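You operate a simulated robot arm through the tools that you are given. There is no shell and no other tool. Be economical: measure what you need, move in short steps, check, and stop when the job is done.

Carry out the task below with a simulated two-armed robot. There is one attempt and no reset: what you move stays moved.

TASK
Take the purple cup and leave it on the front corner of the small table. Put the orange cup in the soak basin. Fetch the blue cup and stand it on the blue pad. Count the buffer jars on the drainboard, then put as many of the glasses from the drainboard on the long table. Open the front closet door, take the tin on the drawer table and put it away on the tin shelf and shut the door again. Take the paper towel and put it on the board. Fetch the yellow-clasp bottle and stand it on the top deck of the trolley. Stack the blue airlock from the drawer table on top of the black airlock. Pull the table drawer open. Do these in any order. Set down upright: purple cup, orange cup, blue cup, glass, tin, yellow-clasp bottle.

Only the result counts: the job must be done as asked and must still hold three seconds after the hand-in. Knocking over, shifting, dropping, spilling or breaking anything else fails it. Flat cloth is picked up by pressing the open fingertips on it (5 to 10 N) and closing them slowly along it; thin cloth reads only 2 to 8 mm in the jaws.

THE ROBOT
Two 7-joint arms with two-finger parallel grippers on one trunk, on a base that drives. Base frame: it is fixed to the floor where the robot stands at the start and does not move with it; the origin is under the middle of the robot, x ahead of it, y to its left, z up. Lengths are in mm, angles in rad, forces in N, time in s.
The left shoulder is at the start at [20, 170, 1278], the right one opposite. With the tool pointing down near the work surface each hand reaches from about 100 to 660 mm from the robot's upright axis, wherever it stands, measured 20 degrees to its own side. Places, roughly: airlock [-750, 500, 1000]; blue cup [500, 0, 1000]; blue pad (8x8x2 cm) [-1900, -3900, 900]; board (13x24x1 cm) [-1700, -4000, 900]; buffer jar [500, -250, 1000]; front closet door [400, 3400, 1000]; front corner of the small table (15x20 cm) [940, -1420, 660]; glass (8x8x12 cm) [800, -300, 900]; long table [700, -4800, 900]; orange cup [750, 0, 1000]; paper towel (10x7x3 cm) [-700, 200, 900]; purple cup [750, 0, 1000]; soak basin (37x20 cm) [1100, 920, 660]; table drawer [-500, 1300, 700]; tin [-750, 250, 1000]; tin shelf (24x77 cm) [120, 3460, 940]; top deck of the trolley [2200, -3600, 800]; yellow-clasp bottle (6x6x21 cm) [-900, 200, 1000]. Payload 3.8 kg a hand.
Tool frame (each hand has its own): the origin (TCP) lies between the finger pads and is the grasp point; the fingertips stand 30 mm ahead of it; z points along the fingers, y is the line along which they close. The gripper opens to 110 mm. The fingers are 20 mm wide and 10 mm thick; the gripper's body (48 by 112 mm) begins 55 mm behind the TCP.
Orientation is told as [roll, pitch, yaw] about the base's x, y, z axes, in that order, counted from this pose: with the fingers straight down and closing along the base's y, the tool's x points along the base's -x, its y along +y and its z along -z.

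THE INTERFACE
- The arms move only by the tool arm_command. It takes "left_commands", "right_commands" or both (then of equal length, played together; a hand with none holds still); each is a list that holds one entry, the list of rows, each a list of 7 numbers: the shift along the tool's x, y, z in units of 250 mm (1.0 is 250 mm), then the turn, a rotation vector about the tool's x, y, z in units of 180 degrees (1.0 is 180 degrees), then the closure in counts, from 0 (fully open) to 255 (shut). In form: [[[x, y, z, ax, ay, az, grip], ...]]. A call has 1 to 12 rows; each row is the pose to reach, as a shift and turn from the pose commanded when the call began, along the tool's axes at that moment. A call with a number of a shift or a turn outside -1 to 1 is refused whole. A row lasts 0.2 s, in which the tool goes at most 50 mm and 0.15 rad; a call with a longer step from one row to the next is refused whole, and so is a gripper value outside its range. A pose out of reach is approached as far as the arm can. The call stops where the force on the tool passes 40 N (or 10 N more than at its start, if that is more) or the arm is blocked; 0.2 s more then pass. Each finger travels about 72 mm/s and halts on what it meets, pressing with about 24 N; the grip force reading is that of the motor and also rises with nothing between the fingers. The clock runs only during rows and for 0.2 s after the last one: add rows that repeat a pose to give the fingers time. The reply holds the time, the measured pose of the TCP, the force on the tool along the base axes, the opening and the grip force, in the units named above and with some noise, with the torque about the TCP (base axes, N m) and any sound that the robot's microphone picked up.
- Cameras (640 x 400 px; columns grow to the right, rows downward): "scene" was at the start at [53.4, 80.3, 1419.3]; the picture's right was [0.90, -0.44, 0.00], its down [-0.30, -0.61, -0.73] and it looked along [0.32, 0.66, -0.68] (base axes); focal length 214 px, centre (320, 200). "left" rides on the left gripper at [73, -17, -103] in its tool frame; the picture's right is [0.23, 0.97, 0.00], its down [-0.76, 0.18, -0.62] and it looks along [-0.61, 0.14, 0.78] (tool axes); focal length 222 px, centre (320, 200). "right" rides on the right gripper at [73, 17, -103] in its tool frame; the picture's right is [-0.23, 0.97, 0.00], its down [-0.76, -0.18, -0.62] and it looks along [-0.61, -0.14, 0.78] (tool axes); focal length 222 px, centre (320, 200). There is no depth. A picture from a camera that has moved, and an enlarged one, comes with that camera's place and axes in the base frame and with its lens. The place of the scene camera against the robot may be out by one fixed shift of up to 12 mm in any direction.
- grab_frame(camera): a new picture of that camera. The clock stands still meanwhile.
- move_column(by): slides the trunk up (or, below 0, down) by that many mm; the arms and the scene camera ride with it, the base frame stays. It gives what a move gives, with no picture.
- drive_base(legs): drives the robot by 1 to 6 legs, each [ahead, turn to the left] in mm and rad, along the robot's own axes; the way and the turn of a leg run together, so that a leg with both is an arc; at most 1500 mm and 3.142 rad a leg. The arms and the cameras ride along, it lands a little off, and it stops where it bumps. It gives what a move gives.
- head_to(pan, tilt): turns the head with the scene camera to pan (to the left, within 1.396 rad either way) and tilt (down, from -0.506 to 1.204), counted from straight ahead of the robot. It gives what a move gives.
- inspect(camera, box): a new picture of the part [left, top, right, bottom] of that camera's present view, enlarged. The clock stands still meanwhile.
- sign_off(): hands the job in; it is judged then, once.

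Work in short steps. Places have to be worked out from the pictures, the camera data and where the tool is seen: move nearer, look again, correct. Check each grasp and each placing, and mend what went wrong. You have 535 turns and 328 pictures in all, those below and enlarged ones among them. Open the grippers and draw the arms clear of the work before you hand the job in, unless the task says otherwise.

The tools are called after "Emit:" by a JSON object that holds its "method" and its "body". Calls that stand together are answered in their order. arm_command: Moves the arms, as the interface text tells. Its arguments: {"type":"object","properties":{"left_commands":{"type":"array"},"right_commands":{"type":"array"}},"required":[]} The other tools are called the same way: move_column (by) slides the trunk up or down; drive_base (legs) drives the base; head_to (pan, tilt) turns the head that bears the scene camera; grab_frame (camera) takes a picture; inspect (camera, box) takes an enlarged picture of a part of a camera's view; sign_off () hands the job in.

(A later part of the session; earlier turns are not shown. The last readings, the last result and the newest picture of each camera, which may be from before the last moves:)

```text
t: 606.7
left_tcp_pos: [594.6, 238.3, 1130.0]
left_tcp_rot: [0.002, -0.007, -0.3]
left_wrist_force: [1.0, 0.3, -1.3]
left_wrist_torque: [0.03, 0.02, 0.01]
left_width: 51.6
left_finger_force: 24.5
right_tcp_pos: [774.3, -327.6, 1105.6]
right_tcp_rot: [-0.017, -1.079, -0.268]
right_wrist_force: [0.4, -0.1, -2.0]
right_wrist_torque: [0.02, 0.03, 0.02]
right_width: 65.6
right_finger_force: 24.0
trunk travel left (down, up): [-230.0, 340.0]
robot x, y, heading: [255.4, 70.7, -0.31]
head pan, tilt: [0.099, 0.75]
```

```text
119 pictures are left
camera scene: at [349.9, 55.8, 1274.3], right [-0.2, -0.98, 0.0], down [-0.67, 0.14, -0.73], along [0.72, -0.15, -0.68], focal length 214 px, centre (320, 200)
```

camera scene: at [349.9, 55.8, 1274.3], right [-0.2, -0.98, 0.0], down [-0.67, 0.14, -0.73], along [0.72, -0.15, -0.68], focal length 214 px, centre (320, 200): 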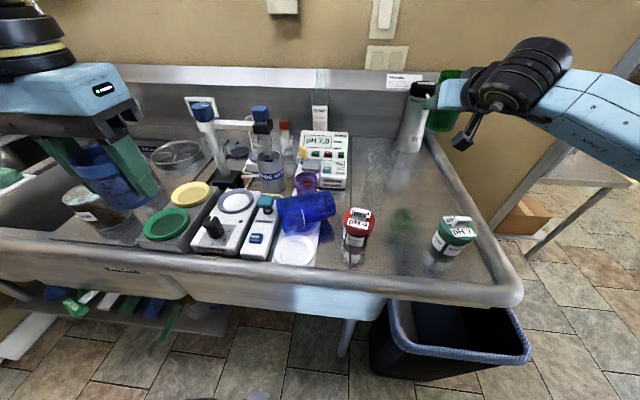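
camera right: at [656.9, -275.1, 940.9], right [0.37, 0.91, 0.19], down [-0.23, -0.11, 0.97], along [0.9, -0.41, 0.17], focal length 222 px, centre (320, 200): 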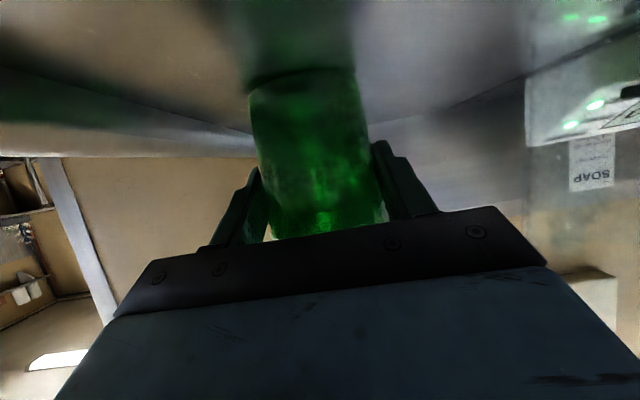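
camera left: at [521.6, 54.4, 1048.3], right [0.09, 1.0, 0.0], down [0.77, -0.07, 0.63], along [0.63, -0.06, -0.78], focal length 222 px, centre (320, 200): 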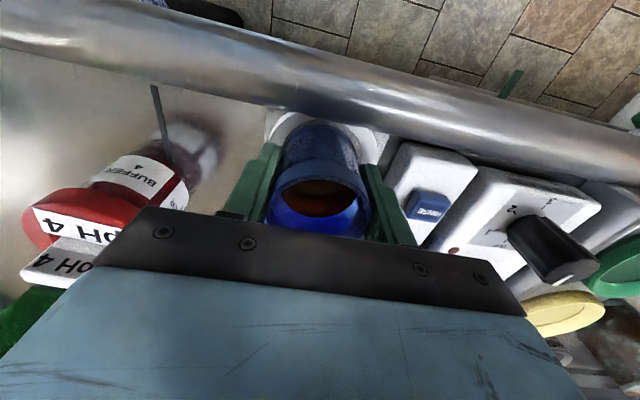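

The glass is held. The blue pad lies too deep on its counter for a straight-down hand, so I'll set the blue cup back on its saucer and regrip it tilted. First retract the glass and return to the former spot.

Emit:
{"method": "arm_command", "body": {"right_commands": [[[0.05, 0, -0.09, 0, 0, 0, 170], [0.1, 0, -0.18, 0, 0, 0, 170], [0.15, 0, -0.27, 0, 0, 0, 170], [0.2, 0, -0.37, 0, 0, 0, 170], [0.25, 0, -0.47, 0, 0, 0, 170], [0.28, 0, -0.55, 0, 0, 0, 170]]]}}

Emit:
{"method": "move_column", "body": {"by": 85}}

Emit:
{"method": "drive_base", "body": {"legs": [[0, 0.89], [-216, 0], [0, -0.905]]}}

Emit:
{"method": "grab_frame", "body": {"camera": "scene"}}

```text
t: 608.1
left_tcp_pos: [594.7, 238.1, 1130.3]
left_tcp_rot: [0.004, -0.006, -0.301]
left_wrist_force: [-1.0, 0.2, -2.2]
left_wrist_torque: [-0.03, 0.01, 0.0]
left_width: 51.5
left_finger_force: 23.8
right_tcp_pos: [625.5, -282.6, 1109.7]
right_tcp_rot: [-0.015, -1.08, -0.268]
right_wrist_force: [1.1, -1.1, -1.4]
right_wrist_torque: [0.03, 0.01, 0.03]
right_width: 65.5
right_finger_force: 24.2
trunk travel left (down, up): [-230.0, 340.0]
robot x, y, heading: [253.8, 72.3, -0.302]
head pan, tilt: [0.099, 0.75]
```

```text
t: 609.4
left_tcp_pos: [595.2, 238.4, 1215.2]
left_tcp_rot: [0.004, -0.007, -0.299]
left_wrist_force: [0.1, -0.2, 0.1]
left_wrist_torque: [0.0, 0.02, -0.02]
left_width: 51.5
left_finger_force: 23.9
right_tcp_pos: [626.0, -281.9, 1193.0]
right_tcp_rot: [-0.017, -1.079, -0.267]
right_wrist_force: [-0.5, 0.2, -1.0]
right_wrist_torque: [-0.01, 0.05, 0.02]
right_width: 65.6
right_finger_force: 24.6
trunk travel left (down, up): [-315.0, 255.0]
robot x, y, heading: [250.7, 75.3, -0.304]
head pan, tilt: [0.099, 0.75]
```

```text
t: 615.6
left_tcp_pos: [413.9, 115.4, 1216.0]
left_tcp_rot: [0.004, -0.007, -0.315]
left_wrist_force: [0.2, 0.4, -1.0]
left_wrist_torque: [-0.01, 0.03, -0.01]
left_width: 51.4
left_finger_force: 24.0
right_tcp_pos: [436.3, -405.0, 1193.9]
right_tcp_rot: [-0.014, -1.082, -0.283]
right_wrist_force: [-0.6, -0.1, -2.6]
right_wrist_torque: [0.01, 0.01, -0.03]
right_width: 65.2
right_finger_force: 23.5
trunk travel left (down, up): [-315.0, 255.0]
robot x, y, heading: [68.0, -42.5, -0.317]
head pan, tilt: [0.099, 0.75]
```

```text
118 pictures are left
camera scene: at [166.2, -63.5, 1359.3], right [-0.22, -0.98, 0.0], down [-0.67, 0.15, -0.73], along [0.71, -0.16, -0.68], focal length 214 px, centre (320, 200)
```

scene: 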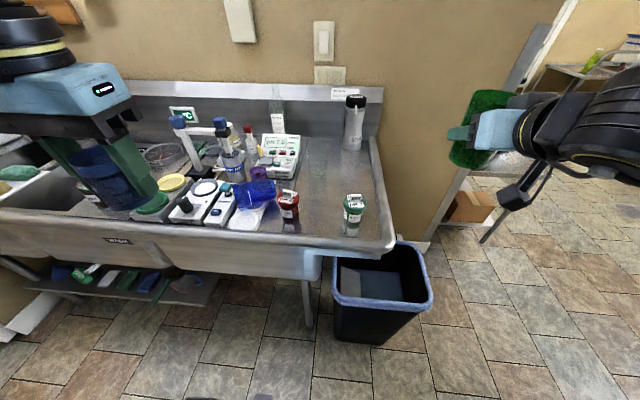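

Column down 120 and carry the cup back over its saucer.

Emit:
{"method": "move_column", "body": {"by": -120}}

Emit:
{"method": "arm_command", "body": {"left_commands": [[[-0.1, 0, 0, 0, 0, 0, 200], [-0.22, 0, 0, 0, 0, 0, 200], [-0.34, -0.01, 0, 0, 0, 0, 200], [-0.46, -0.01, 0, 0, 0, 0, 200], [-0.58, -0.02, 0, 0, 0, 0, 200], [-0.69, -0.024, 0, 0, 0, 0, 200], [-0.778, -0.024, 0, 0, 0, 0, 200], [-0.778, -0.024, 0, 0, 0, 0, 200]]]}}

Emit:
{"method": "grab_frame", "body": {"camera": "left"}}

```text
t: 617.1
left_tcp_pos: [414.8, 117.0, 1095.4]
left_tcp_rot: [0.004, -0.008, -0.316]
left_wrist_force: [-0.8, 0.4, -1.1]
left_wrist_torque: [-0.02, 0.02, -0.03]
left_width: 51.5
left_finger_force: 24.0
right_tcp_pos: [436.5, -405.9, 1074.3]
right_tcp_rot: [-0.018, -1.08, -0.283]
right_wrist_force: [1.0, 0.3, -2.1]
right_wrist_torque: [0.0, -0.02, -0.01]
right_width: 65.5
right_finger_force: 23.9
trunk travel left (down, up): [-195.0, 375.0]
robot x, y, heading: [65.1, -47.8, -0.32]
head pan, tilt: [0.099, 0.75]
```

```text
t: 618.9
left_tcp_pos: [596.4, 50.0, 1096.6]
left_tcp_rot: [0.005, -0.007, -0.316]
left_wrist_force: [0.9, 0.8, -1.0]
left_wrist_torque: [-0.01, 0.01, -0.01]
left_width: 51.7
left_finger_force: 24.2
right_tcp_pos: [437.0, -405.8, 1075.4]
right_tcp_rot: [-0.016, -1.081, -0.283]
right_wrist_force: [0.2, 0.0, -1.5]
right_wrist_torque: [0.0, 0.0, -0.01]
right_width: 65.4
right_finger_force: 24.0
trunk travel left (down, up): [-195.0, 375.0]
robot x, y, heading: [69.8, -49.5, -0.319]
head pan, tilt: [0.099, 0.75]
```

```text
117 pictures are left
camera left: at [522.1, 55.0, 1199.7], right [0.09, 1.0, 0.0], down [0.77, -0.07, 0.63], along [0.63, -0.05, -0.78], focal length 222 px, centre (320, 200)
```

left: 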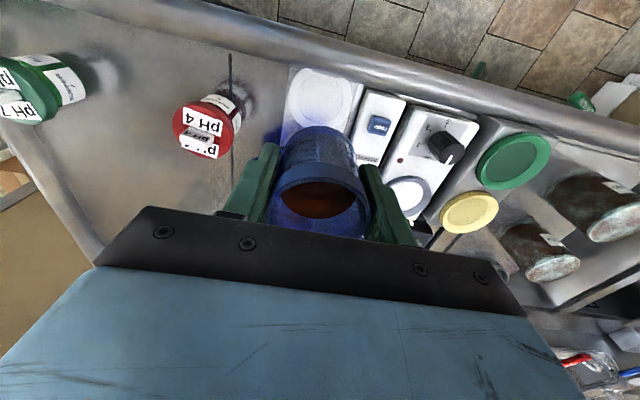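

Lower to the saucer (z 948) and then feel for contact.

Emit:
{"method": "arm_command", "body": {"left_commands": [[[0.004, -0.004, 0.12, 0, 0, 0, 200], [0.004, -0.004, 0.25, 0, 0, 0, 200], [0.004, -0.004, 0.38, 0, 0, 0, 200], [0.004, -0.004, 0.5, 0, 0, 0, 200], [0.004, -0.004, 0.57, 0, 0, 0, 200], [0.004, -0.004, 0.595, 0, 0, 0, 200], [0.004, -0.004, 0.605, 0, 0, 0, 200], [0.004, -0.004, 0.605, 0, 0, 0, 200]]]}}

```text
t: 620.7
left_tcp_pos: [596.5, 48.5, 946.7]
left_tcp_rot: [0.004, -0.008, -0.317]
left_wrist_force: [-0.5, 0.4, -0.3]
left_wrist_torque: [0.0, 0.05, 0.01]
left_width: 51.6
left_finger_force: 23.8
right_tcp_pos: [437.9, -405.5, 1074.6]
right_tcp_rot: [-0.018, -1.08, -0.283]
right_wrist_force: [0.5, -0.4, -2.2]
right_wrist_torque: [0.01, 0.02, -0.02]
right_width: 65.4
right_finger_force: 23.6
trunk travel left (down, up): [-195.0, 375.0]
robot x, y, heading: [70.3, -44.3, -0.324]
head pan, tilt: [0.099, 0.75]
```

Emit:
{"method": "arm_command", "body": {"left_commands": [[[0, 0, 0.006, 0, 0, 0, 200], [0, 0, 0.006, 0, 0, 0, 150], [0, 0, 0.006, 0, 0, 0, 110], [0, 0, 0.006, 0, 0, 0, 80], [0, 0, 0.006, 0, 0, 0, 80], [0, 0, -0.06, 0, 0, 0, 80], [0, 0, -0.18, 0, 0, 0, 80], [0, 0, -0.32, 0, 0, 0, 80], [0, 0, -0.46, 0, 0, 0, 80]]]}}

Emit:
{"method": "grab_frame", "body": {"camera": "left"}}

```text
t: 622.7
left_tcp_pos: [596.1, 47.8, 1061.2]
left_tcp_rot: [0.004, -0.007, -0.317]
left_wrist_force: [0.5, 1.1, -0.1]
left_wrist_torque: [0.03, 0.0, 0.0]
left_width: 75.4
left_finger_force: 0.1
right_tcp_pos: [438.0, -406.0, 1073.8]
right_tcp_rot: [-0.016, -1.08, -0.282]
right_wrist_force: [0.0, 0.5, -2.2]
right_wrist_torque: [0.02, 0.02, 0.01]
right_width: 65.1
right_finger_force: 23.7
trunk travel left (down, up): [-195.0, 375.0]
robot x, y, heading: [68.5, -45.5, -0.317]
head pan, tilt: [0.099, 0.75]
```

```text
116 pictures are left
camera left: at [520.6, 52.9, 1164.1], right [0.09, 1.0, 0.0], down [0.77, -0.07, 0.63], along [0.63, -0.05, -0.78], focal length 222 px, centre (320, 200)
```

left: 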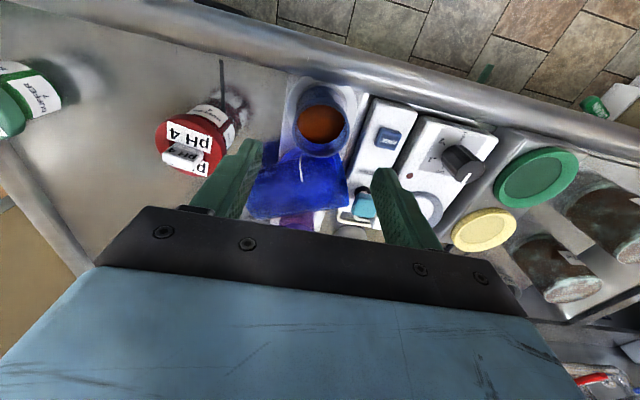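

The cup stands on its saucer. I back the base 70 mm and tilt the left hand 50°.

Emit:
{"method": "drive_base", "body": {"legs": [[-75, 0]]}}

Emit:
{"method": "arm_command", "body": {"left_commands": [[[0, 0, 0, 0, -0.04, 0, 70], [0, 0, 0, 0, -0.08, 0, 70], [0, 0, 0, 0, -0.12, 0, 70], [0, 0, 0, 0, -0.16, 0, 70], [0, 0, 0, 0, -0.2, 0, 70], [0, 0, 0, 0, -0.24, 0, 70], [0, 0, 0, 0, -0.277, 0, 70], [0, 0, 0, 0, -0.277, 0, 70]]]}}

Emit:
{"method": "grab_frame", "body": {"camera": "left"}}

```text
t: 623.7
left_tcp_pos: [523.6, 71.2, 1060.9]
left_tcp_rot: [0.004, -0.009, -0.316]
left_wrist_force: [-0.2, -0.2, 0.2]
left_wrist_torque: [0.0, -0.01, -0.04]
left_width: 75.7
left_finger_force: 0.0
right_tcp_pos: [364.7, -382.0, 1075.4]
right_tcp_rot: [-0.017, -1.08, -0.282]
right_wrist_force: [0.6, 0.4, -2.2]
right_wrist_torque: [0.02, 0.03, 0.04]
right_width: 65.1
right_finger_force: 24.5
trunk travel left (down, up): [-195.0, 375.0]
robot x, y, heading: [-3.6, -19.8, -0.32]
head pan, tilt: [0.099, 0.75]
```

```text
t: 625.5
left_tcp_pos: [524.9, 71.2, 1061.1]
left_tcp_rot: [0.004, -0.878, -0.319]
left_wrist_force: [0.0, 0.3, 0.8]
left_wrist_torque: [0.01, -0.01, 0.0]
left_width: 79.8
left_finger_force: 0.0
right_tcp_pos: [366.7, -382.8, 1074.4]
right_tcp_rot: [-0.015, -1.078, -0.284]
right_wrist_force: [0.4, 0.4, -1.8]
right_wrist_torque: [0.0, -0.01, 0.0]
right_width: 65.4
right_finger_force: 23.9
trunk travel left (down, up): [-195.0, 375.0]
robot x, y, heading: [-1.2, -24.9, -0.322]
head pan, tilt: [0.099, 0.75]
```

```text
115 pictures are left
camera left: at [399.0, 93.3, 1071.0], right [0.17, 0.97, -0.17], down [0.06, 0.16, 0.98], along [0.98, -0.17, -0.03], focal length 222 px, centre (320, 200)
```

left: 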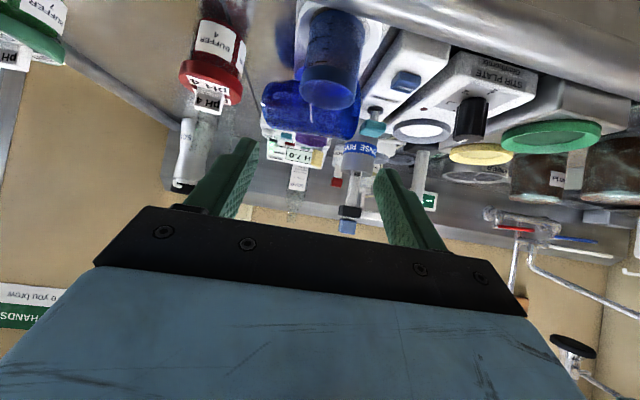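

I move forward over the cup at height, then check before descending.

Emit:
{"method": "arm_command", "body": {"left_commands": [[[-0.06, 0.003, 0.07, 0, 0, 0, 70], [-0.12, 0.006, 0.14, 0, 0, 0, 70], [-0.171, 0.006, 0.206, 0, 0, 0, 70], [-0.1, 0.006, 0.265, 0, 0, 0, 70], [-0.048, 0.006, 0.308, 0, 0, 0, 70], [-0.048, 0.006, 0.308, 0, 0, 0, 70]]]}}

Emit:
{"method": "grab_frame", "body": {"camera": "left"}}

```text
t: 626.9
left_tcp_pos: [591.4, 51.7, 1022.1]
left_tcp_rot: [0.005, -0.878, -0.32]
left_wrist_force: [-0.5, -0.3, 0.5]
left_wrist_torque: [0.0, -0.02, 0.04]
left_width: 79.6
left_finger_force: 0.1
right_tcp_pos: [365.0, -382.4, 1075.0]
right_tcp_rot: [-0.018, -1.077, -0.282]
right_wrist_force: [0.3, -0.2, -2.1]
right_wrist_torque: [0.03, -0.02, 0.0]
right_width: 65.3
right_finger_force: 24.2
trunk travel left (down, up): [-195.0, 375.0]
robot x, y, heading: [-3.4, -20.7, -0.321]
head pan, tilt: [0.099, 0.75]
```

```text
114 pictures are left
camera left: at [464.8, 74.3, 1031.6], right [0.17, 0.97, -0.17], down [0.06, 0.16, 0.98], along [0.98, -0.17, -0.03], focal length 222 px, centre (320, 200)
```

left: 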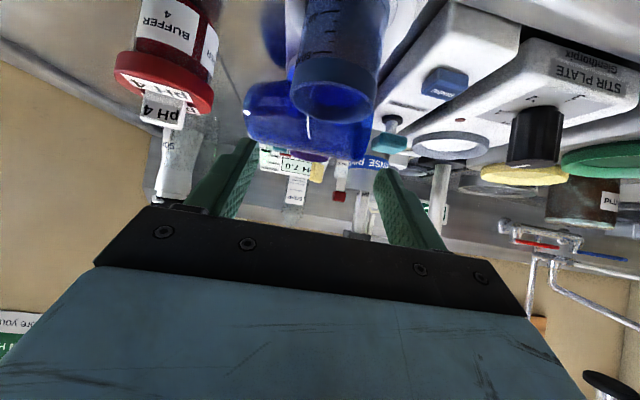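

Slightly left: I shift 5 mm and descend 82 mm.

Emit:
{"method": "arm_command", "body": {"left_commands": [[[0.0, -0.02, 0.0, 0, 0, 0, 70], [0.08, -0.02, 0.06, 0, 0, 0, 70], [0.15, -0.02, 0.115, 0, 0, 0, 70], [0.21, -0.02, 0.165, 0, 0, 0, 70], [0.258, -0.02, 0.205, 0, 0, 0, 70], [0.258, -0.02, 0.205, 0, 0, 0, 70]]]}}

Emit:
{"method": "grab_frame", "body": {"camera": "left"}}

```text
t: 628.3
left_tcp_pos: [587.8, 49.9, 940.8]
left_tcp_rot: [0.005, -0.879, -0.319]
left_wrist_force: [0.2, 1.0, 2.6]
left_wrist_torque: [0.13, -0.11, -0.06]
left_width: 80.2
left_finger_force: 0.1
right_tcp_pos: [364.4, -382.4, 1075.2]
right_tcp_rot: [-0.018, -1.08, -0.281]
right_wrist_force: [0.2, -0.4, -1.5]
right_wrist_torque: [0.0, 0.0, 0.05]
right_width: 65.5
right_finger_force: 23.8
trunk travel left (down, up): [-195.0, 375.0]
robot x, y, heading: [2.0, -20.9, -0.316]
head pan, tilt: [0.099, 0.75]
```

```text
113 pictures are left
camera left: at [461.7, 71.9, 949.9], right [0.17, 0.97, -0.17], down [0.06, 0.16, 0.98], along [0.98, -0.17, -0.03], focal length 222 px, centre (320, 200)
```

left: 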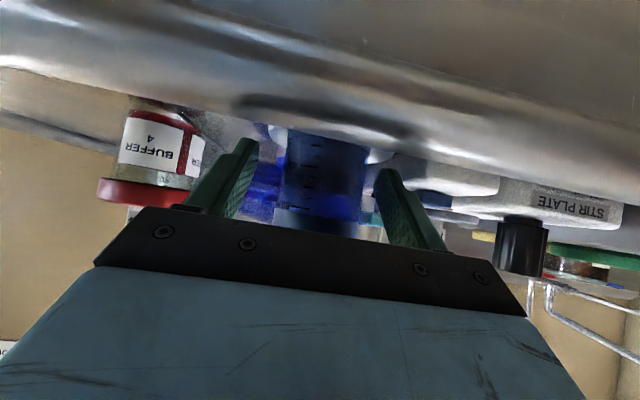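

The cup is between the fingers (a light touch of 2.6 N). I raise 2 mm and close.

Emit:
{"method": "arm_command", "body": {"left_commands": [[[-0.008, 0, -0.006, 0, 0, 0, 90], [-0.008, 0, -0.006, 0, 0, 0, 120], [-0.008, 0, -0.006, 0, 0, 0, 150], [-0.008, 0, -0.006, 0, 0, 0, 200], [-0.008, 0, -0.006, 0, 0, 0, 200]]]}}

Emit:
{"method": "arm_command", "body": {"left_commands": [[[-0.03, 0, -0.025, 0, 0, 0, 200], [-0.1, 0, -0.08, 0, 0, 0, 200], [-0.18, 0, -0.15, 0, 0, 0, 200], [-0.28, 0, -0.23, 0, 0, 0, 200], [-0.38, 0, -0.31, 0, 0, 0, 200], [-0.46, 0, -0.38, 0, 0, 0, 200]]]}}

Emit:
{"method": "grab_frame", "body": {"camera": "left"}}

Emit:
{"method": "grab_frame", "body": {"camera": "scene"}}

```text
t: 629.5
left_tcp_pos: [587.5, 50.1, 941.4]
left_tcp_rot: [0.004, -0.878, -0.318]
left_wrist_force: [0.0, 0.6, -0.1]
left_wrist_torque: [0.03, -0.01, -0.01]
left_width: 51.0
left_finger_force: 23.5
right_tcp_pos: [365.8, -382.8, 1074.3]
right_tcp_rot: [-0.018, -1.078, -0.283]
right_wrist_force: [0.2, 0.6, -2.3]
right_wrist_torque: [0.02, -0.02, 0.02]
right_width: 65.7
right_finger_force: 24.1
trunk travel left (down, up): [-195.0, 375.0]
robot x, y, heading: [-2.1, -22.3, -0.323]
head pan, tilt: [0.099, 0.75]
```

```text
t: 630.9
left_tcp_pos: [588.0, 49.5, 1090.1]
left_tcp_rot: [0.005, -0.878, -0.319]
left_wrist_force: [-0.5, 0.2, -1.4]
left_wrist_torque: [0.21, -0.02, 0.12]
left_width: 50.1
left_finger_force: 24.4
right_tcp_pos: [364.7, -381.2, 1073.9]
right_tcp_rot: [-0.017, -1.08, -0.281]
right_wrist_force: [0.4, 0.2, -2.6]
right_wrist_torque: [0.0, -0.01, 0.03]
right_width: 65.2
right_finger_force: 24.7
trunk travel left (down, up): [-195.0, 375.0]
robot x, y, heading: [-1.7, -18.9, -0.322]
head pan, tilt: [0.099, 0.75]
```

```text
112 pictures are left
camera left: at [462.0, 71.0, 1100.5], right [0.17, 0.97, -0.17], down [0.06, 0.16, 0.98], along [0.98, -0.17, -0.03], focal length 222 px, centre (320, 200)
```

left: 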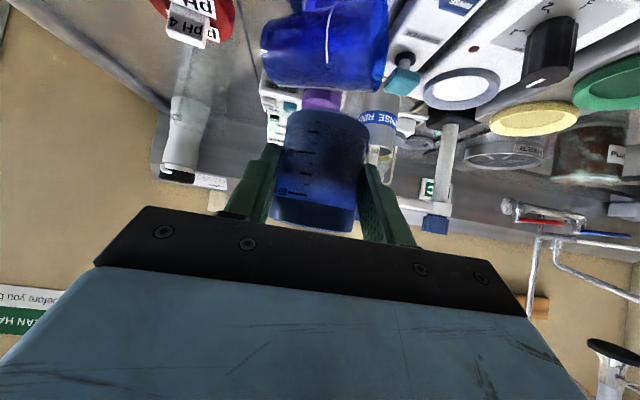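

```text
111 pictures are left
camera scene: at [94.6, -39.7, 1239.3], right [-0.22, -0.98, 0.0], down [-0.67, 0.15, -0.73], along [0.71, -0.16, -0.68], focal length 214 px, centre (320, 200)
```

scene: 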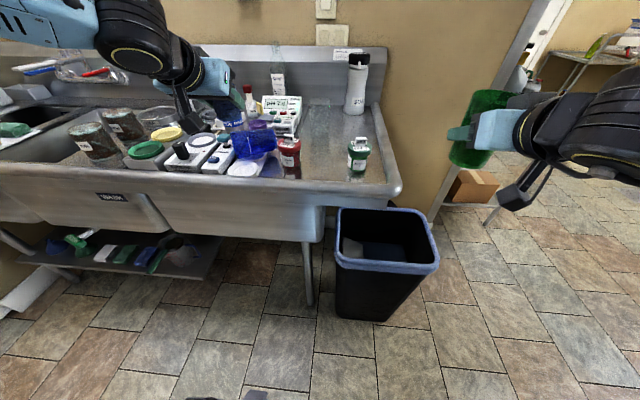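

The blue cup is held tilted-hand and upright. I draw it in, back out and head south again.

Emit:
{"method": "arm_command", "body": {"left_commands": [[[0.05, 0, -0.06, 0, 0, 0, 200], [0.1, 0, -0.12, 0, 0, 0, 200], [0.15, 0, -0.18, 0, 0, 0, 200], [0.19, 0, -0.23, 0, 0, 0, 200]]]}}

Emit:
{"method": "drive_base", "body": {"legs": [[-150, 0], [0, -1.42], [1000, 0], [740, 0]]}}

Emit:
{"method": "drive_base", "body": {"legs": [[0, -0.06], [1100, 0], [1100, 0]]}}

Emit:
{"method": "grab_frame", "body": {"camera": "scene"}}

```text
t: 631.9
left_tcp_pos: [514.5, 70.7, 1090.4]
left_tcp_rot: [0.004, -0.877, -0.32]
left_wrist_force: [0.5, 0.6, -1.4]
left_wrist_torque: [0.0, 0.01, -0.01]
left_width: 50.9
left_finger_force: 24.6
right_tcp_pos: [365.7, -383.3, 1075.1]
right_tcp_rot: [-0.016, -1.081, -0.283]
right_wrist_force: [1.1, 0.0, -2.3]
right_wrist_torque: [-0.01, -0.01, -0.02]
right_width: 65.3
right_finger_force: 23.8
trunk travel left (down, up): [-195.0, 375.0]
robot x, y, heading: [-1.9, -20.7, -0.316]
head pan, tilt: [0.099, 0.75]
```

```text
t: 636.6
left_tcp_pos: [43.3, -463.1, 1089.5]
left_tcp_rot: [0.005, -0.877, -1.694]
left_wrist_force: [0.2, 0.1, 0.2]
left_wrist_torque: [0.03, 0.03, 0.01]
left_width: 50.5
left_finger_force: 24.6
right_tcp_pos: [-424.8, -404.5, 1073.7]
right_tcp_rot: [-0.017, -1.074, -1.65]
right_wrist_force: [-0.7, 0.5, -1.9]
right_wrist_torque: [-0.01, 0.02, 0.03]
right_width: 65.3
right_finger_force: 23.6
trunk travel left (down, up): [-195.0, 375.0]
robot x, y, heading: [-148.1, 29.7, -1.696]
head pan, tilt: [0.099, 0.75]
stopped in leg 2: the robot was blocked; the commanded pose is now the measured one
```

```text
t: 637.4
left_tcp_pos: [36.0, -469.6, 1089.2]
left_tcp_rot: [0.002, -0.877, -1.71]
left_wrist_force: [-0.2, 0.4, -1.0]
left_wrist_torque: [0.01, 0.01, -0.02]
left_width: 50.7
left_finger_force: 24.1
right_tcp_pos: [-423.7, -402.8, 1070.7]
right_tcp_rot: [-0.014, -1.071, -1.65]
right_wrist_force: [1.4, 0.4, -2.7]
right_wrist_torque: [0.05, -0.01, -0.02]
right_width: 65.0
right_finger_force: 23.6
trunk travel left (down, up): [-195.0, 375.0]
robot x, y, heading: [-147.0, 25.3, -1.704]
head pan, tilt: [0.099, 0.75]
stopped in leg 1: the robot was blocked; the commanded pose is now the measured one
```

```text
110 pictures are left
camera scene: at [-155.5, -74.8, 1239.1], right [-1.0, 0.04, 0.0], down [0.02, 0.68, -0.73], along [-0.03, -0.73, -0.68], focal length 214 px, centre (320, 200)
```

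scene: 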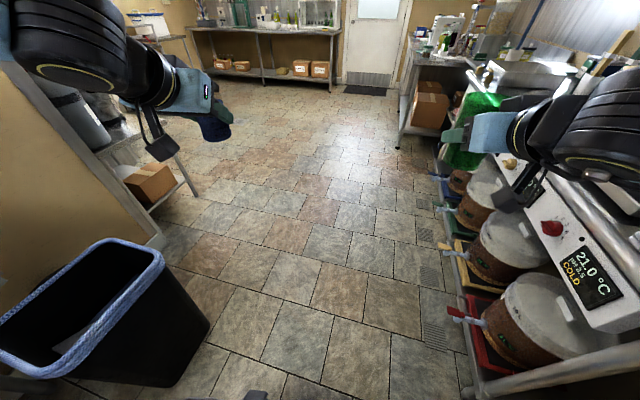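

The right elbow is near the partition; I turn left 0.2 first and pull away.

Emit:
{"method": "drive_base", "body": {"legs": [[0, 0.25], [500, 0], [0, -0.28], [1000, 0]]}}

```text
t: 646.8
left_tcp_pos: [-97.0, -1933.5, 1089.2]
left_tcp_rot: [0.004, -0.878, -1.746]
left_wrist_force: [0.1, 0.0, -1.3]
left_wrist_torque: [0.02, -0.01, -0.01]
left_width: 50.5
left_finger_force: 24.1
right_tcp_pos: [-555.6, -1853.0, 1072.4]
right_tcp_rot: [-0.012, -1.075, -1.691]
right_wrist_force: [1.3, 0.1, -2.5]
right_wrist_torque: [0.01, -0.02, 0.0]
right_width: 65.2
right_finger_force: 23.9
trunk travel left (down, up): [-195.0, 375.0]
robot x, y, heading: [-259.7, -1437.4, -1.743]
head pan, tilt: [0.099, 0.75]
```

On to the prep counter, keeping clear of the table edge.

Emit:
{"method": "drive_base", "body": {"legs": [[874, 0], [0, -0.17], [800, 0], [815, 0]]}}

Emit:
{"method": "arm_command", "body": {"right_commands": [[[-0.08, 0, -0.04, 0, 0, 0, 170], [-0.17, 0, -0.09, 0, 0, 0, 170], [-0.26, 0, -0.14, 0, 0, 0, 170], [-0.3, 0, -0.2, 0, 0, 0, 170]]]}}

Emit:
{"method": "drive_base", "body": {"legs": [[0, -1.51]]}}

Emit:
{"method": "head_to", "body": {"pan": 0.25, "tilt": 0.6}}

Emit:
{"method": "grab_frame", "body": {"camera": "scene"}}

```text
t: 660.0
left_tcp_pos: [-871.2, -4360.3, 1092.1]
left_tcp_rot: [0.003, -0.878, -1.919]
left_wrist_force: [-0.8, 0.2, -0.8]
left_wrist_torque: [0.03, 0.0, -0.01]
left_width: 50.7
left_finger_force: 23.8
right_tcp_pos: [-1308.0, -4200.4, 1072.8]
right_tcp_rot: [-0.012, -1.075, -1.862]
right_wrist_force: [-0.3, -0.6, -1.8]
right_wrist_torque: [0.03, -0.02, 0.02]
right_width: 65.3
right_finger_force: 24.1
trunk travel left (down, up): [-195.0, 375.0]
robot x, y, heading: [-948.2, -3840.9, -1.915]
head pan, tilt: [0.099, 0.75]
```

```text
t: 661.0
left_tcp_pos: [-870.8, -4359.8, 1091.2]
left_tcp_rot: [0.004, -0.879, -1.92]
left_wrist_force: [-0.2, 0.5, -0.5]
left_wrist_torque: [0.03, -0.01, -0.04]
left_width: 50.4
left_finger_force: 23.9
right_tcp_pos: [-1305.7, -4191.5, 1161.8]
right_tcp_rot: [-0.012, -1.074, -1.863]
right_wrist_force: [0.0, -0.1, -2.1]
right_wrist_torque: [0.02, 0.0, 0.03]
right_width: 65.2
right_finger_force: 24.0
trunk travel left (down, up): [-195.0, 375.0]
robot x, y, heading: [-946.1, -3840.6, -1.918]
head pan, tilt: [0.099, 0.75]
```

```text
t: 665.1
left_tcp_pos: [-1461.0, -3948.9, 1089.9]
left_tcp_rot: [0.003, -0.879, 2.854]
left_wrist_force: [0.0, 0.0, -1.2]
left_wrist_torque: [0.01, -0.03, 0.01]
left_width: 50.8
left_finger_force: 24.3
right_tcp_pos: [-1320.7, -3505.0, 1162.7]
right_tcp_rot: [-0.011, -1.076, 2.912]
right_wrist_force: [0.6, -0.8, -1.6]
right_wrist_torque: [-0.01, -0.03, 0.0]
right_width: 65.3
right_finger_force: 23.7
trunk travel left (down, up): [-195.0, 375.0]
robot x, y, heading: [-946.7, -3842.5, 2.85]
head pan, tilt: [0.099, 0.75]
```

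```text
t: 665.8
left_tcp_pos: [-1461.9, -3949.2, 1091.5]
left_tcp_rot: [0.003, -0.879, 2.856]
left_wrist_force: [0.0, 0.0, -0.4]
left_wrist_torque: [-0.01, -0.01, -0.01]
left_width: 50.5
left_finger_force: 24.1
right_tcp_pos: [-1320.0, -3505.4, 1161.9]
right_tcp_rot: [-0.011, -1.075, 2.911]
right_wrist_force: [-1.1, 0.1, -2.2]
right_wrist_torque: [-0.04, -0.01, -0.02]
right_width: 65.6
right_finger_force: 24.1
trunk travel left (down, up): [-195.0, 375.0]
robot x, y, heading: [-947.4, -3841.6, 2.86]
head pan, tilt: [0.25, 0.6]
```

```text
109 pictures are left
camera scene: at [-1060.7, -3826.0, 1252.1], right [0.04, 1.0, 0.0], down [0.57, -0.02, -0.82], along [-0.82, 0.03, -0.57], focal length 214 px, centre (320, 200)
```

scene: 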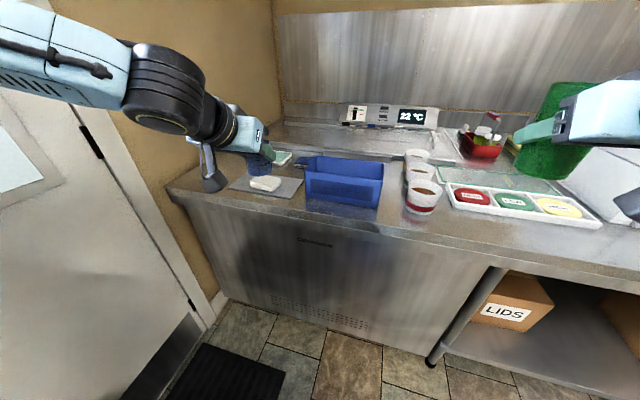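

I drive in 282 mm with a slight southward slant so the left hand lines up with the blue pad.

Emit:
{"method": "drive_base", "body": {"legs": [[0, 0.15], [280, 0], [0, -0.17]]}}

Emit:
{"method": "grab_frame", "body": {"camera": "scene"}}

Emit:
{"method": "grab_frame", "body": {"camera": "left"}}

```text
t: 669.1
left_tcp_pos: [-1742.9, -3900.2, 1092.0]
left_tcp_rot: [0.002, -0.881, 2.834]
left_wrist_force: [0.5, -0.8, -1.0]
left_wrist_torque: [-0.03, 0.01, 0.03]
left_width: 50.5
left_finger_force: 24.1
right_tcp_pos: [-1592.3, -3459.0, 1161.9]
right_tcp_rot: [-0.011, -1.073, 2.889]
right_wrist_force: [0.1, -0.5, -1.9]
right_wrist_torque: [-0.04, -0.04, 0.02]
right_width: 65.0
right_finger_force: 24.1
trunk travel left (down, up): [-195.0, 375.0]
robot x, y, heading: [-1228.2, -3799.0, 2.84]
head pan, tilt: [0.25, 0.6]
```

```text
108 pictures are left
camera scene: at [-1339.4, -3785.9, 1252.2], right [0.05, 1.0, 0.0], down [0.56, -0.03, -0.83], along [-0.82, 0.04, -0.56], focal length 214 px, centre (320, 200)
```

scene: 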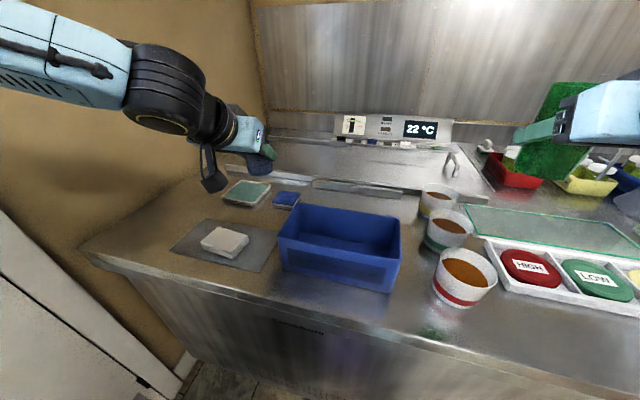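

```text
107 pictures are left
camera left: at [-1617.8, -3923.2, 1101.1], right [-0.15, -0.97, -0.17], down [-0.06, -0.17, 0.98], along [-0.99, 0.16, -0.03], focal length 222 px, centre (320, 200)
```

left: 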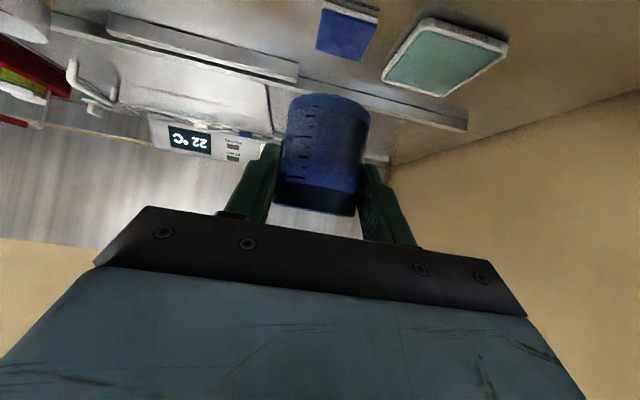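

The blue pad is at (−1902,−3868). I move the cup above it: 152 mm forward, 19 mm left.

Emit:
{"method": "arm_command", "body": {"left_commands": [[[-0.055, 0.02, 0.067, 0, 0, 0, 200], [-0.11, 0.04, 0.134, 0, 0, 0, 200], [-0.165, 0.06, 0.2, 0, 0, 0, 200], [-0.22, 0.074, 0.268, 0, 0, 0, 200], [-0.275, 0.074, 0.335, 0, 0, 0, 200], [-0.33, 0.074, 0.4, 0, 0, 0, 200], [-0.387, 0.074, 0.469, 0, 0, 0, 200], [-0.387, 0.074, 0.469, 0, 0, 0, 200]]]}}

Emit:
{"method": "move_column", "body": {"by": -90}}

Emit:
{"method": "grab_frame", "body": {"camera": "left"}}

Emit:
{"method": "inspect", "body": {"camera": "scene", "box": [170, 90, 420, 290]}}

```text
t: 670.9
left_tcp_pos: [-1892.4, -3872.7, 1092.0]
left_tcp_rot: [0.004, -0.879, 2.834]
left_wrist_force: [0.8, 0.3, -0.9]
left_wrist_torque: [0.0, 0.01, 0.03]
left_width: 50.4
left_finger_force: 23.7
right_tcp_pos: [-1592.0, -3459.7, 1162.1]
right_tcp_rot: [-0.013, -1.073, 2.893]
right_wrist_force: [0.4, 0.1, -2.0]
right_wrist_torque: [-0.02, -0.02, 0.01]
right_width: 65.3
right_finger_force: 24.0
trunk travel left (down, up): [-195.0, 375.0]
robot x, y, heading: [-1227.1, -3807.4, 2.835]
head pan, tilt: [0.25, 0.6]
```

```text
t: 672.1
left_tcp_pos: [-1892.7, -3873.8, 1001.3]
left_tcp_rot: [0.004, -0.879, 2.834]
left_wrist_force: [0.6, 0.4, -1.0]
left_wrist_torque: [0.01, -0.03, -0.02]
left_width: 50.6
left_finger_force: 23.5
right_tcp_pos: [-1592.1, -3459.3, 1072.0]
right_tcp_rot: [-0.013, -1.076, 2.891]
right_wrist_force: [-0.1, 0.2, -2.5]
right_wrist_torque: [-0.02, -0.01, 0.0]
right_width: 65.2
right_finger_force: 24.2
trunk travel left (down, up): [-105.0, 465.0]
robot x, y, heading: [-1226.1, -3803.1, 2.841]
head pan, tilt: [0.25, 0.6]
```

```text
106 pictures are left
camera left: at [-1768.0, -3895.5, 1011.5], right [-0.15, -0.97, -0.17], down [-0.06, -0.17, 0.98], along [-0.99, 0.16, -0.03], focal length 222 px, centre (320, 200)
```

left: 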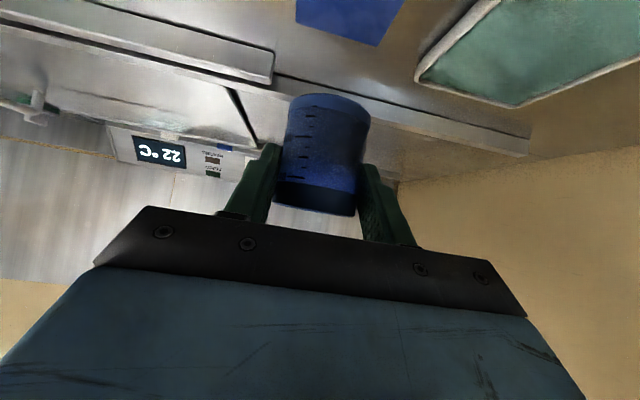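

```text
2.00 times, centred on (295, 190) of scene
camera zoom: at [-1339.5, -3786.4, 1162.3], right [0.05, 1.0, 0.0], down [0.56, -0.03, -0.83], along [-0.82, 0.04, -0.56], focal length 429 px, centre (370, 220)
```

zoom: 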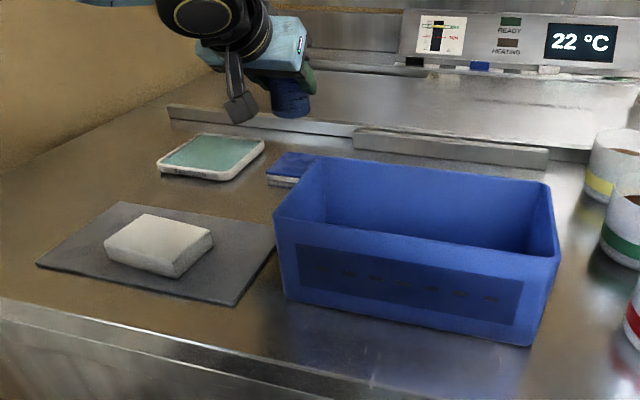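

The cup is right above the pad centre (−1901,−3871). Lower 70 mm, then feel.

Emit:
{"method": "arm_command", "body": {"left_commands": [[[0.07, 0, 0.058, 0, 0, 0, 200], [0.14, 0, 0.116, 0, 0, 0, 200], [0.19, 0, 0.157, 0, 0, 0, 200], [0.216, 0, 0.178, 0, 0, 0, 200], [0.216, 0, 0.178, 0, 0, 0, 200]]]}}

Emit:
{"method": "grab_frame", "body": {"camera": "left"}}

Emit:
{"method": "inspect", "body": {"camera": "scene", "box": [200, 100, 360, 230]}}

```text
t: 673.3
left_tcp_pos: [-1891.2, -3872.2, 930.1]
left_tcp_rot: [0.003, -0.877, 2.835]
left_wrist_force: [-0.5, 0.4, -1.0]
left_wrist_torque: [-0.05, 0.01, -0.02]
left_width: 50.5
left_finger_force: 24.4
right_tcp_pos: [-1592.5, -3458.8, 1072.3]
right_tcp_rot: [-0.013, -1.076, 2.892]
right_wrist_force: [-0.4, -0.3, -2.6]
right_wrist_torque: [-0.01, -0.05, -0.01]
right_width: 65.3
right_finger_force: 24.3
trunk travel left (down, up): [-105.0, 465.0]
robot x, y, heading: [-1226.1, -3803.0, 2.837]
head pan, tilt: [0.25, 0.6]
```

```text
104 pictures are left
camera left: at [-1768.4, -3895.2, 940.6], right [-0.15, -0.97, -0.17], down [-0.06, -0.17, 0.98], along [-0.99, 0.16, -0.03], focal length 222 px, centre (320, 200)
```

left: 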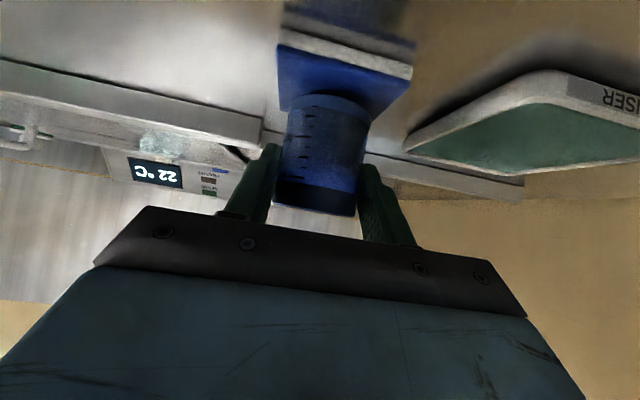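

```text
3.08 times, centred on (280, 165) of scene
camera zoom: at [-1339.6, -3786.3, 1162.2], right [0.05, 1.0, 0.0], down [0.56, -0.03, -0.82], along [-0.82, 0.04, -0.57], focal length 660 px, centre (443, 308)
```

zoom: 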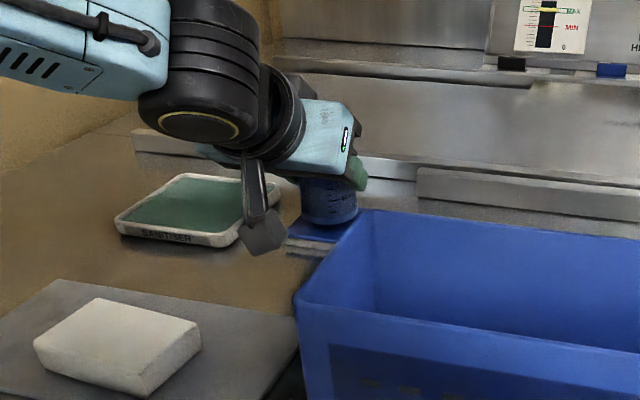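

The cup will land near the pad's centre. Lower the last 18 mm gently.

Emit:
{"method": "arm_command", "body": {"left_commands": [[[0.02, 0, 0.017, 0, 0, 0, 200], [0.035, 0, 0.029, 0, 0, 0, 200], [0.045, 0, 0.037, 0, 0, 0, 200], [0.052, 0, 0.043, 0, 0, 0, 200], [0.052, 0, 0.043, 0, 0, 0, 200]]]}}

```text
t: 674.5
left_tcp_pos: [-1892.3, -3872.2, 913.2]
left_tcp_rot: [0.003, -0.875, 2.834]
left_wrist_force: [0.7, 0.9, 4.1]
left_wrist_torque: [0.11, 0.09, -0.07]
left_width: 50.0
left_finger_force: 23.8
right_tcp_pos: [-1591.2, -3458.5, 1072.8]
right_tcp_rot: [-0.012, -1.075, 2.89]
right_wrist_force: [0.2, 0.2, -2.4]
right_wrist_torque: [0.0, -0.07, 0.0]
right_width: 65.2
right_finger_force: 23.7
trunk travel left (down, up): [-105.0, 465.0]
robot x, y, heading: [-1226.1, -3805.0, 2.841]
head pan, tilt: [0.25, 0.6]
```

Touching at 4 N. I open slowly and look.

Emit:
{"method": "arm_command", "body": {"left_commands": [[[0, 0, 0, 0, 0, 0, 150], [0, 0, 0, 0, 0, 0, 125], [0, 0, 0, 0, 0, 0, 100], [0, 0, 0, 0, 0, 0, 80], [0, 0, 0, 0, 0, 0, 70], [0, 0, 0, 0, 0, 0, 70]]]}}

Emit:
{"method": "grab_frame", "body": {"camera": "left"}}

```text
t: 675.9
left_tcp_pos: [-1892.3, -3872.6, 915.2]
left_tcp_rot: [0.004, -0.879, 2.834]
left_wrist_force: [-0.7, -0.4, 0.3]
left_wrist_torque: [0.04, 0.03, -0.03]
left_width: 79.9
left_finger_force: 0.1
right_tcp_pos: [-1592.0, -3458.1, 1071.7]
right_tcp_rot: [-0.012, -1.076, 2.893]
right_wrist_force: [-0.2, 0.3, -1.9]
right_wrist_torque: [0.02, -0.04, 0.02]
right_width: 65.2
right_finger_force: 24.3
trunk travel left (down, up): [-105.0, 465.0]
robot x, y, heading: [-1228.0, -3801.4, 2.837]
head pan, tilt: [0.25, 0.6]
```

```text
102 pictures are left
camera left: at [-1768.0, -3895.3, 924.5], right [-0.15, -0.97, -0.17], down [-0.06, -0.17, 0.98], along [-0.99, 0.16, -0.03], focal length 222 px, centre (320, 200)
```

left: 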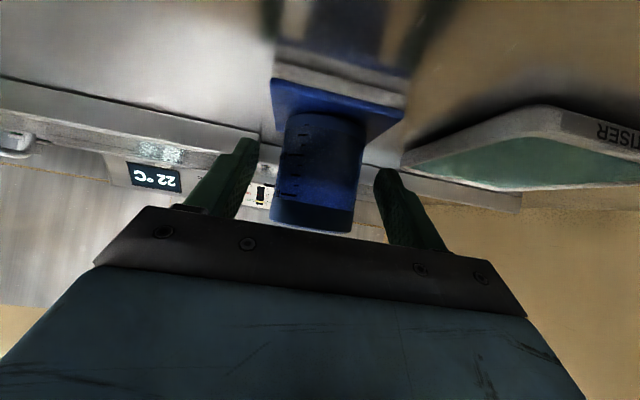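

The cup stands on the blue pad. I raise the hand straight up and back.

Emit:
{"method": "arm_command", "body": {"left_commands": [[[-0.05, 0, -0.04, 0, 0, 0, 60], [-0.12, 0, -0.1, 0, 0, 0, 60], [-0.2, 0, -0.165, 0, 0, 0, 60], [-0.29, 0, -0.24, 0, 0, 0, 60], [-0.38, 0, -0.31, 0, 0, 0, 60], [-0.32, 0, -0.4, 0, 0, 0, 60], [-0.26, 0, -0.49, 0, 0, 0, 60], [-0.2, 0, -0.58, 0, 0, 0, 60], [-0.14, 0, -0.67, 0, 0, 0, 60]]]}}

Emit:
{"method": "inspect", "body": {"camera": "scene", "box": [200, 100, 360, 230]}}

```text
t: 677.9
left_tcp_pos: [-1790.0, -3904.4, 1048.9]
left_tcp_rot: [0.003, -0.879, 2.834]
left_wrist_force: [0.7, 0.0, -0.1]
left_wrist_torque: [-0.03, -0.02, -0.02]
left_width: 84.3
left_finger_force: 0.2
right_tcp_pos: [-1591.8, -3459.1, 1072.8]
right_tcp_rot: [-0.012, -1.075, 2.893]
right_wrist_force: [-0.2, -0.6, -2.4]
right_wrist_torque: [0.01, -0.05, 0.04]
right_width: 65.0
right_finger_force: 23.9
trunk travel left (down, up): [-105.0, 465.0]
robot x, y, heading: [-1224.0, -3802.7, 2.834]
head pan, tilt: [0.25, 0.6]
```

```text
3.08 times, centred on (280, 165) of scene
camera zoom: at [-1339.2, -3786.5, 1162.2], right [0.05, 1.0, 0.0], down [0.56, -0.03, -0.83], along [-0.82, 0.04, -0.56], focal length 660 px, centre (443, 308)
```

zoom: 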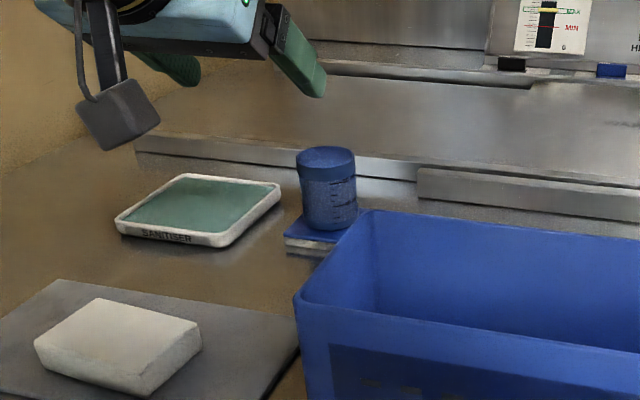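

The blue cup stands on the blue pad. Next the green glass for the long table: I back out, swing north-east into the open, and drive over to face the long table.

Emit:
{"method": "drive_base", "body": {"legs": [[-290, 0], [0, -1.9], [700, 0], [0, -1.235], [1350, 0]]}}

Emit:
{"method": "drive_base", "body": {"legs": [[0, -1.571]]}}

Emit:
{"method": "head_to", "body": {"pan": 0.0, "tilt": 0.35}}

Emit:
{"method": "grab_frame", "body": {"camera": "scene"}}

```text
t: 697.4
left_tcp_pos: [1325.8, -3602.6, 1048.3]
left_tcp_rot: [0.003, -0.88, -0.3]
left_wrist_force: [-0.2, -0.2, 0.2]
left_wrist_torque: [-0.01, 0.0, -0.01]
left_width: 84.1
left_finger_force: 0.1
right_tcp_pos: [1130.8, -4050.4, 1072.2]
right_tcp_rot: [-0.012, -1.074, -0.242]
right_wrist_force: [-0.7, -0.2, -2.4]
right_wrist_torque: [-0.01, 0.02, -0.03]
right_width: 65.1
right_finger_force: 24.3
trunk travel left (down, up): [-105.0, 465.0]
robot x, y, heading: [761.2, -3707.2, -0.296]
head pan, tilt: [0.25, 0.6]
```

```text
t: 701.6
left_tcp_pos: [863.0, -4272.5, 1049.6]
left_tcp_rot: [0.003, -0.879, -1.878]
left_wrist_force: [0.2, -0.7, 1.3]
left_wrist_torque: [0.03, 0.0, 0.04]
left_width: 84.5
left_finger_force: 0.0
right_tcp_pos: [418.7, -4073.8, 1071.7]
right_tcp_rot: [-0.012, -1.076, -1.822]
right_wrist_force: [0.9, -0.2, -1.8]
right_wrist_torque: [-0.01, -0.02, -0.02]
right_width: 65.3
right_finger_force: 24.1
trunk travel left (down, up): [-105.0, 465.0]
robot x, y, heading: [762.1, -3707.6, -1.876]
head pan, tilt: [0.25, 0.6]
```

```text
t: 702.4
left_tcp_pos: [863.5, -4273.6, 1048.2]
left_tcp_rot: [0.004, -0.879, -1.878]
left_wrist_force: [0.2, -0.2, 0.8]
left_wrist_torque: [0.02, 0.01, 0.02]
left_width: 84.2
left_finger_force: 0.0
right_tcp_pos: [417.4, -4073.2, 1070.9]
right_tcp_rot: [-0.012, -1.074, -1.824]
right_wrist_force: [0.0, 0.2, -2.0]
right_wrist_torque: [0.02, -0.02, -0.02]
right_width: 64.9
right_finger_force: 23.7
trunk travel left (down, up): [-105.0, 465.0]
robot x, y, heading: [764.8, -3704.3, -1.878]
head pan, tilt: [0.0, 0.351]
```

```text
100 pictures are left
camera scene: at [724.2, -3811.7, 1184.9], right [-0.95, 0.3, 0.0], down [0.1, 0.33, -0.94], along [-0.28, -0.9, -0.34], focal length 214 px, centre (320, 200)
```

scene: 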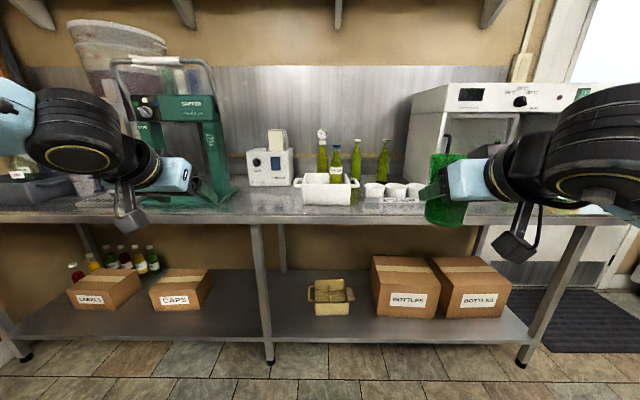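

I zoom on the table top to choose a free spot.

Emit:
{"method": "inspect", "body": {"camera": "scene", "box": [170, 100, 450, 240]}}

```text
2.29 times, centred on (310, 170) of scene
camera zoom: at [724.2, -3811.7, 1184.9], right [-0.95, 0.3, 0.0], down [0.1, 0.33, -0.94], along [-0.28, -0.9, -0.34], focal length 490 px, centre (343, 269)
```

zoom: 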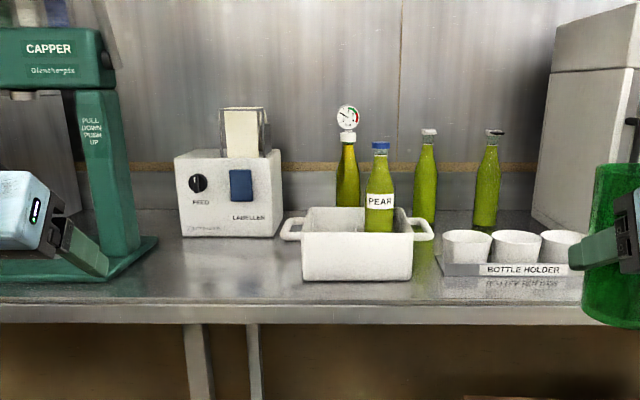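

A free spot is in front of the labeller. I pull the left hand in and shift the base to (s −3560, d 2230) so the right hand reaches spot A (666,−4588).

Emit:
{"method": "arm_command", "body": {"left_commands": [[[0.06, 0, -0.08, 0, 0, 0, 60], [0.12, 0, -0.16, 0, 0, 0, 60], [0.17, 0, -0.24, 0, 0, 0, 60], [0.17, 0, -0.24, 0, 0, 0, 60]]]}}

Emit:
{"method": "drive_base", "body": {"legs": [[0, 0.987], [468, 0], [0, -0.985]]}}

Emit:
{"method": "head_to", "body": {"pan": -0.25, "tilt": 0.55}}

Emit:
{"method": "grab_frame", "body": {"camera": "scene"}}

```text
t: 703.4
left_tcp_pos: [884.0, -4204.6, 1053.2]
left_tcp_rot: [0.003, -0.878, -1.878]
left_wrist_force: [0.0, -0.3, -0.4]
left_wrist_torque: [-0.02, 0.03, -0.02]
left_width: 84.3
left_finger_force: 0.1
right_tcp_pos: [418.9, -4074.4, 1072.8]
right_tcp_rot: [-0.01, -1.075, -1.823]
right_wrist_force: [0.0, 0.3, -2.0]
right_wrist_torque: [0.05, 0.0, 0.01]
right_width: 65.2
right_finger_force: 24.1
trunk travel left (down, up): [-105.0, 465.0]
robot x, y, heading: [763.0, -3710.3, -1.876]
head pan, tilt: [0.0, 0.351]
```

```text
t: 711.3
left_tcp_pos: [1187.8, -4572.1, 1052.9]
left_tcp_rot: [0.003, -0.879, -1.881]
left_wrist_force: [0.2, -0.7, 0.5]
left_wrist_torque: [-0.02, -0.03, -0.02]
left_width: 84.3
left_finger_force: 0.1
right_tcp_pos: [720.8, -4441.7, 1071.3]
right_tcp_rot: [-0.012, -1.077, -1.822]
right_wrist_force: [0.7, 0.0, -2.8]
right_wrist_torque: [0.01, -0.03, 0.0]
right_width: 64.9
right_finger_force: 24.0
trunk travel left (down, up): [-105.0, 465.0]
robot x, y, heading: [1064.5, -4079.8, -1.883]
head pan, tilt: [0.0, 0.351]
```

```text
t: 712.1
left_tcp_pos: [1188.4, -4571.0, 1054.3]
left_tcp_rot: [0.002, -0.88, -1.877]
left_wrist_force: [-0.6, 0.3, -0.1]
left_wrist_torque: [0.02, 0.0, -0.01]
left_width: 84.3
left_finger_force: 0.1
right_tcp_pos: [721.1, -4440.8, 1071.9]
right_tcp_rot: [-0.012, -1.075, -1.822]
right_wrist_force: [-0.4, -0.9, -2.2]
right_wrist_torque: [-0.02, -0.02, 0.01]
right_width: 64.9
right_finger_force: 24.2
trunk travel left (down, up): [-105.0, 465.0]
robot x, y, heading: [1066.3, -4075.8, -1.877]
head pan, tilt: [-0.25, 0.55]
```

```text
98 pictures are left
camera scene: at [1007.9, -4167.0, 1166.7], right [-0.85, 0.53, 0.0], down [0.27, 0.44, -0.85], along [-0.45, -0.73, -0.52], focal length 214 px, centre (320, 200)
```

scene: 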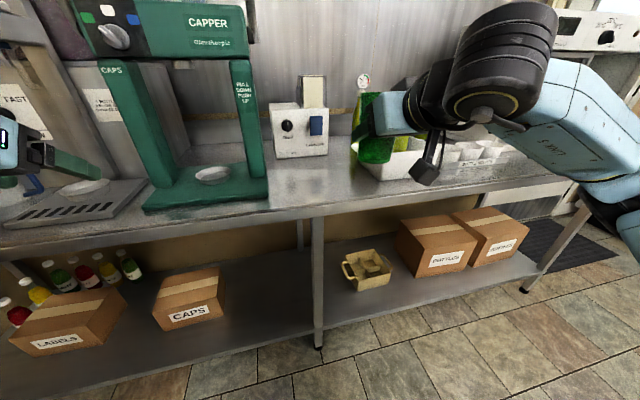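

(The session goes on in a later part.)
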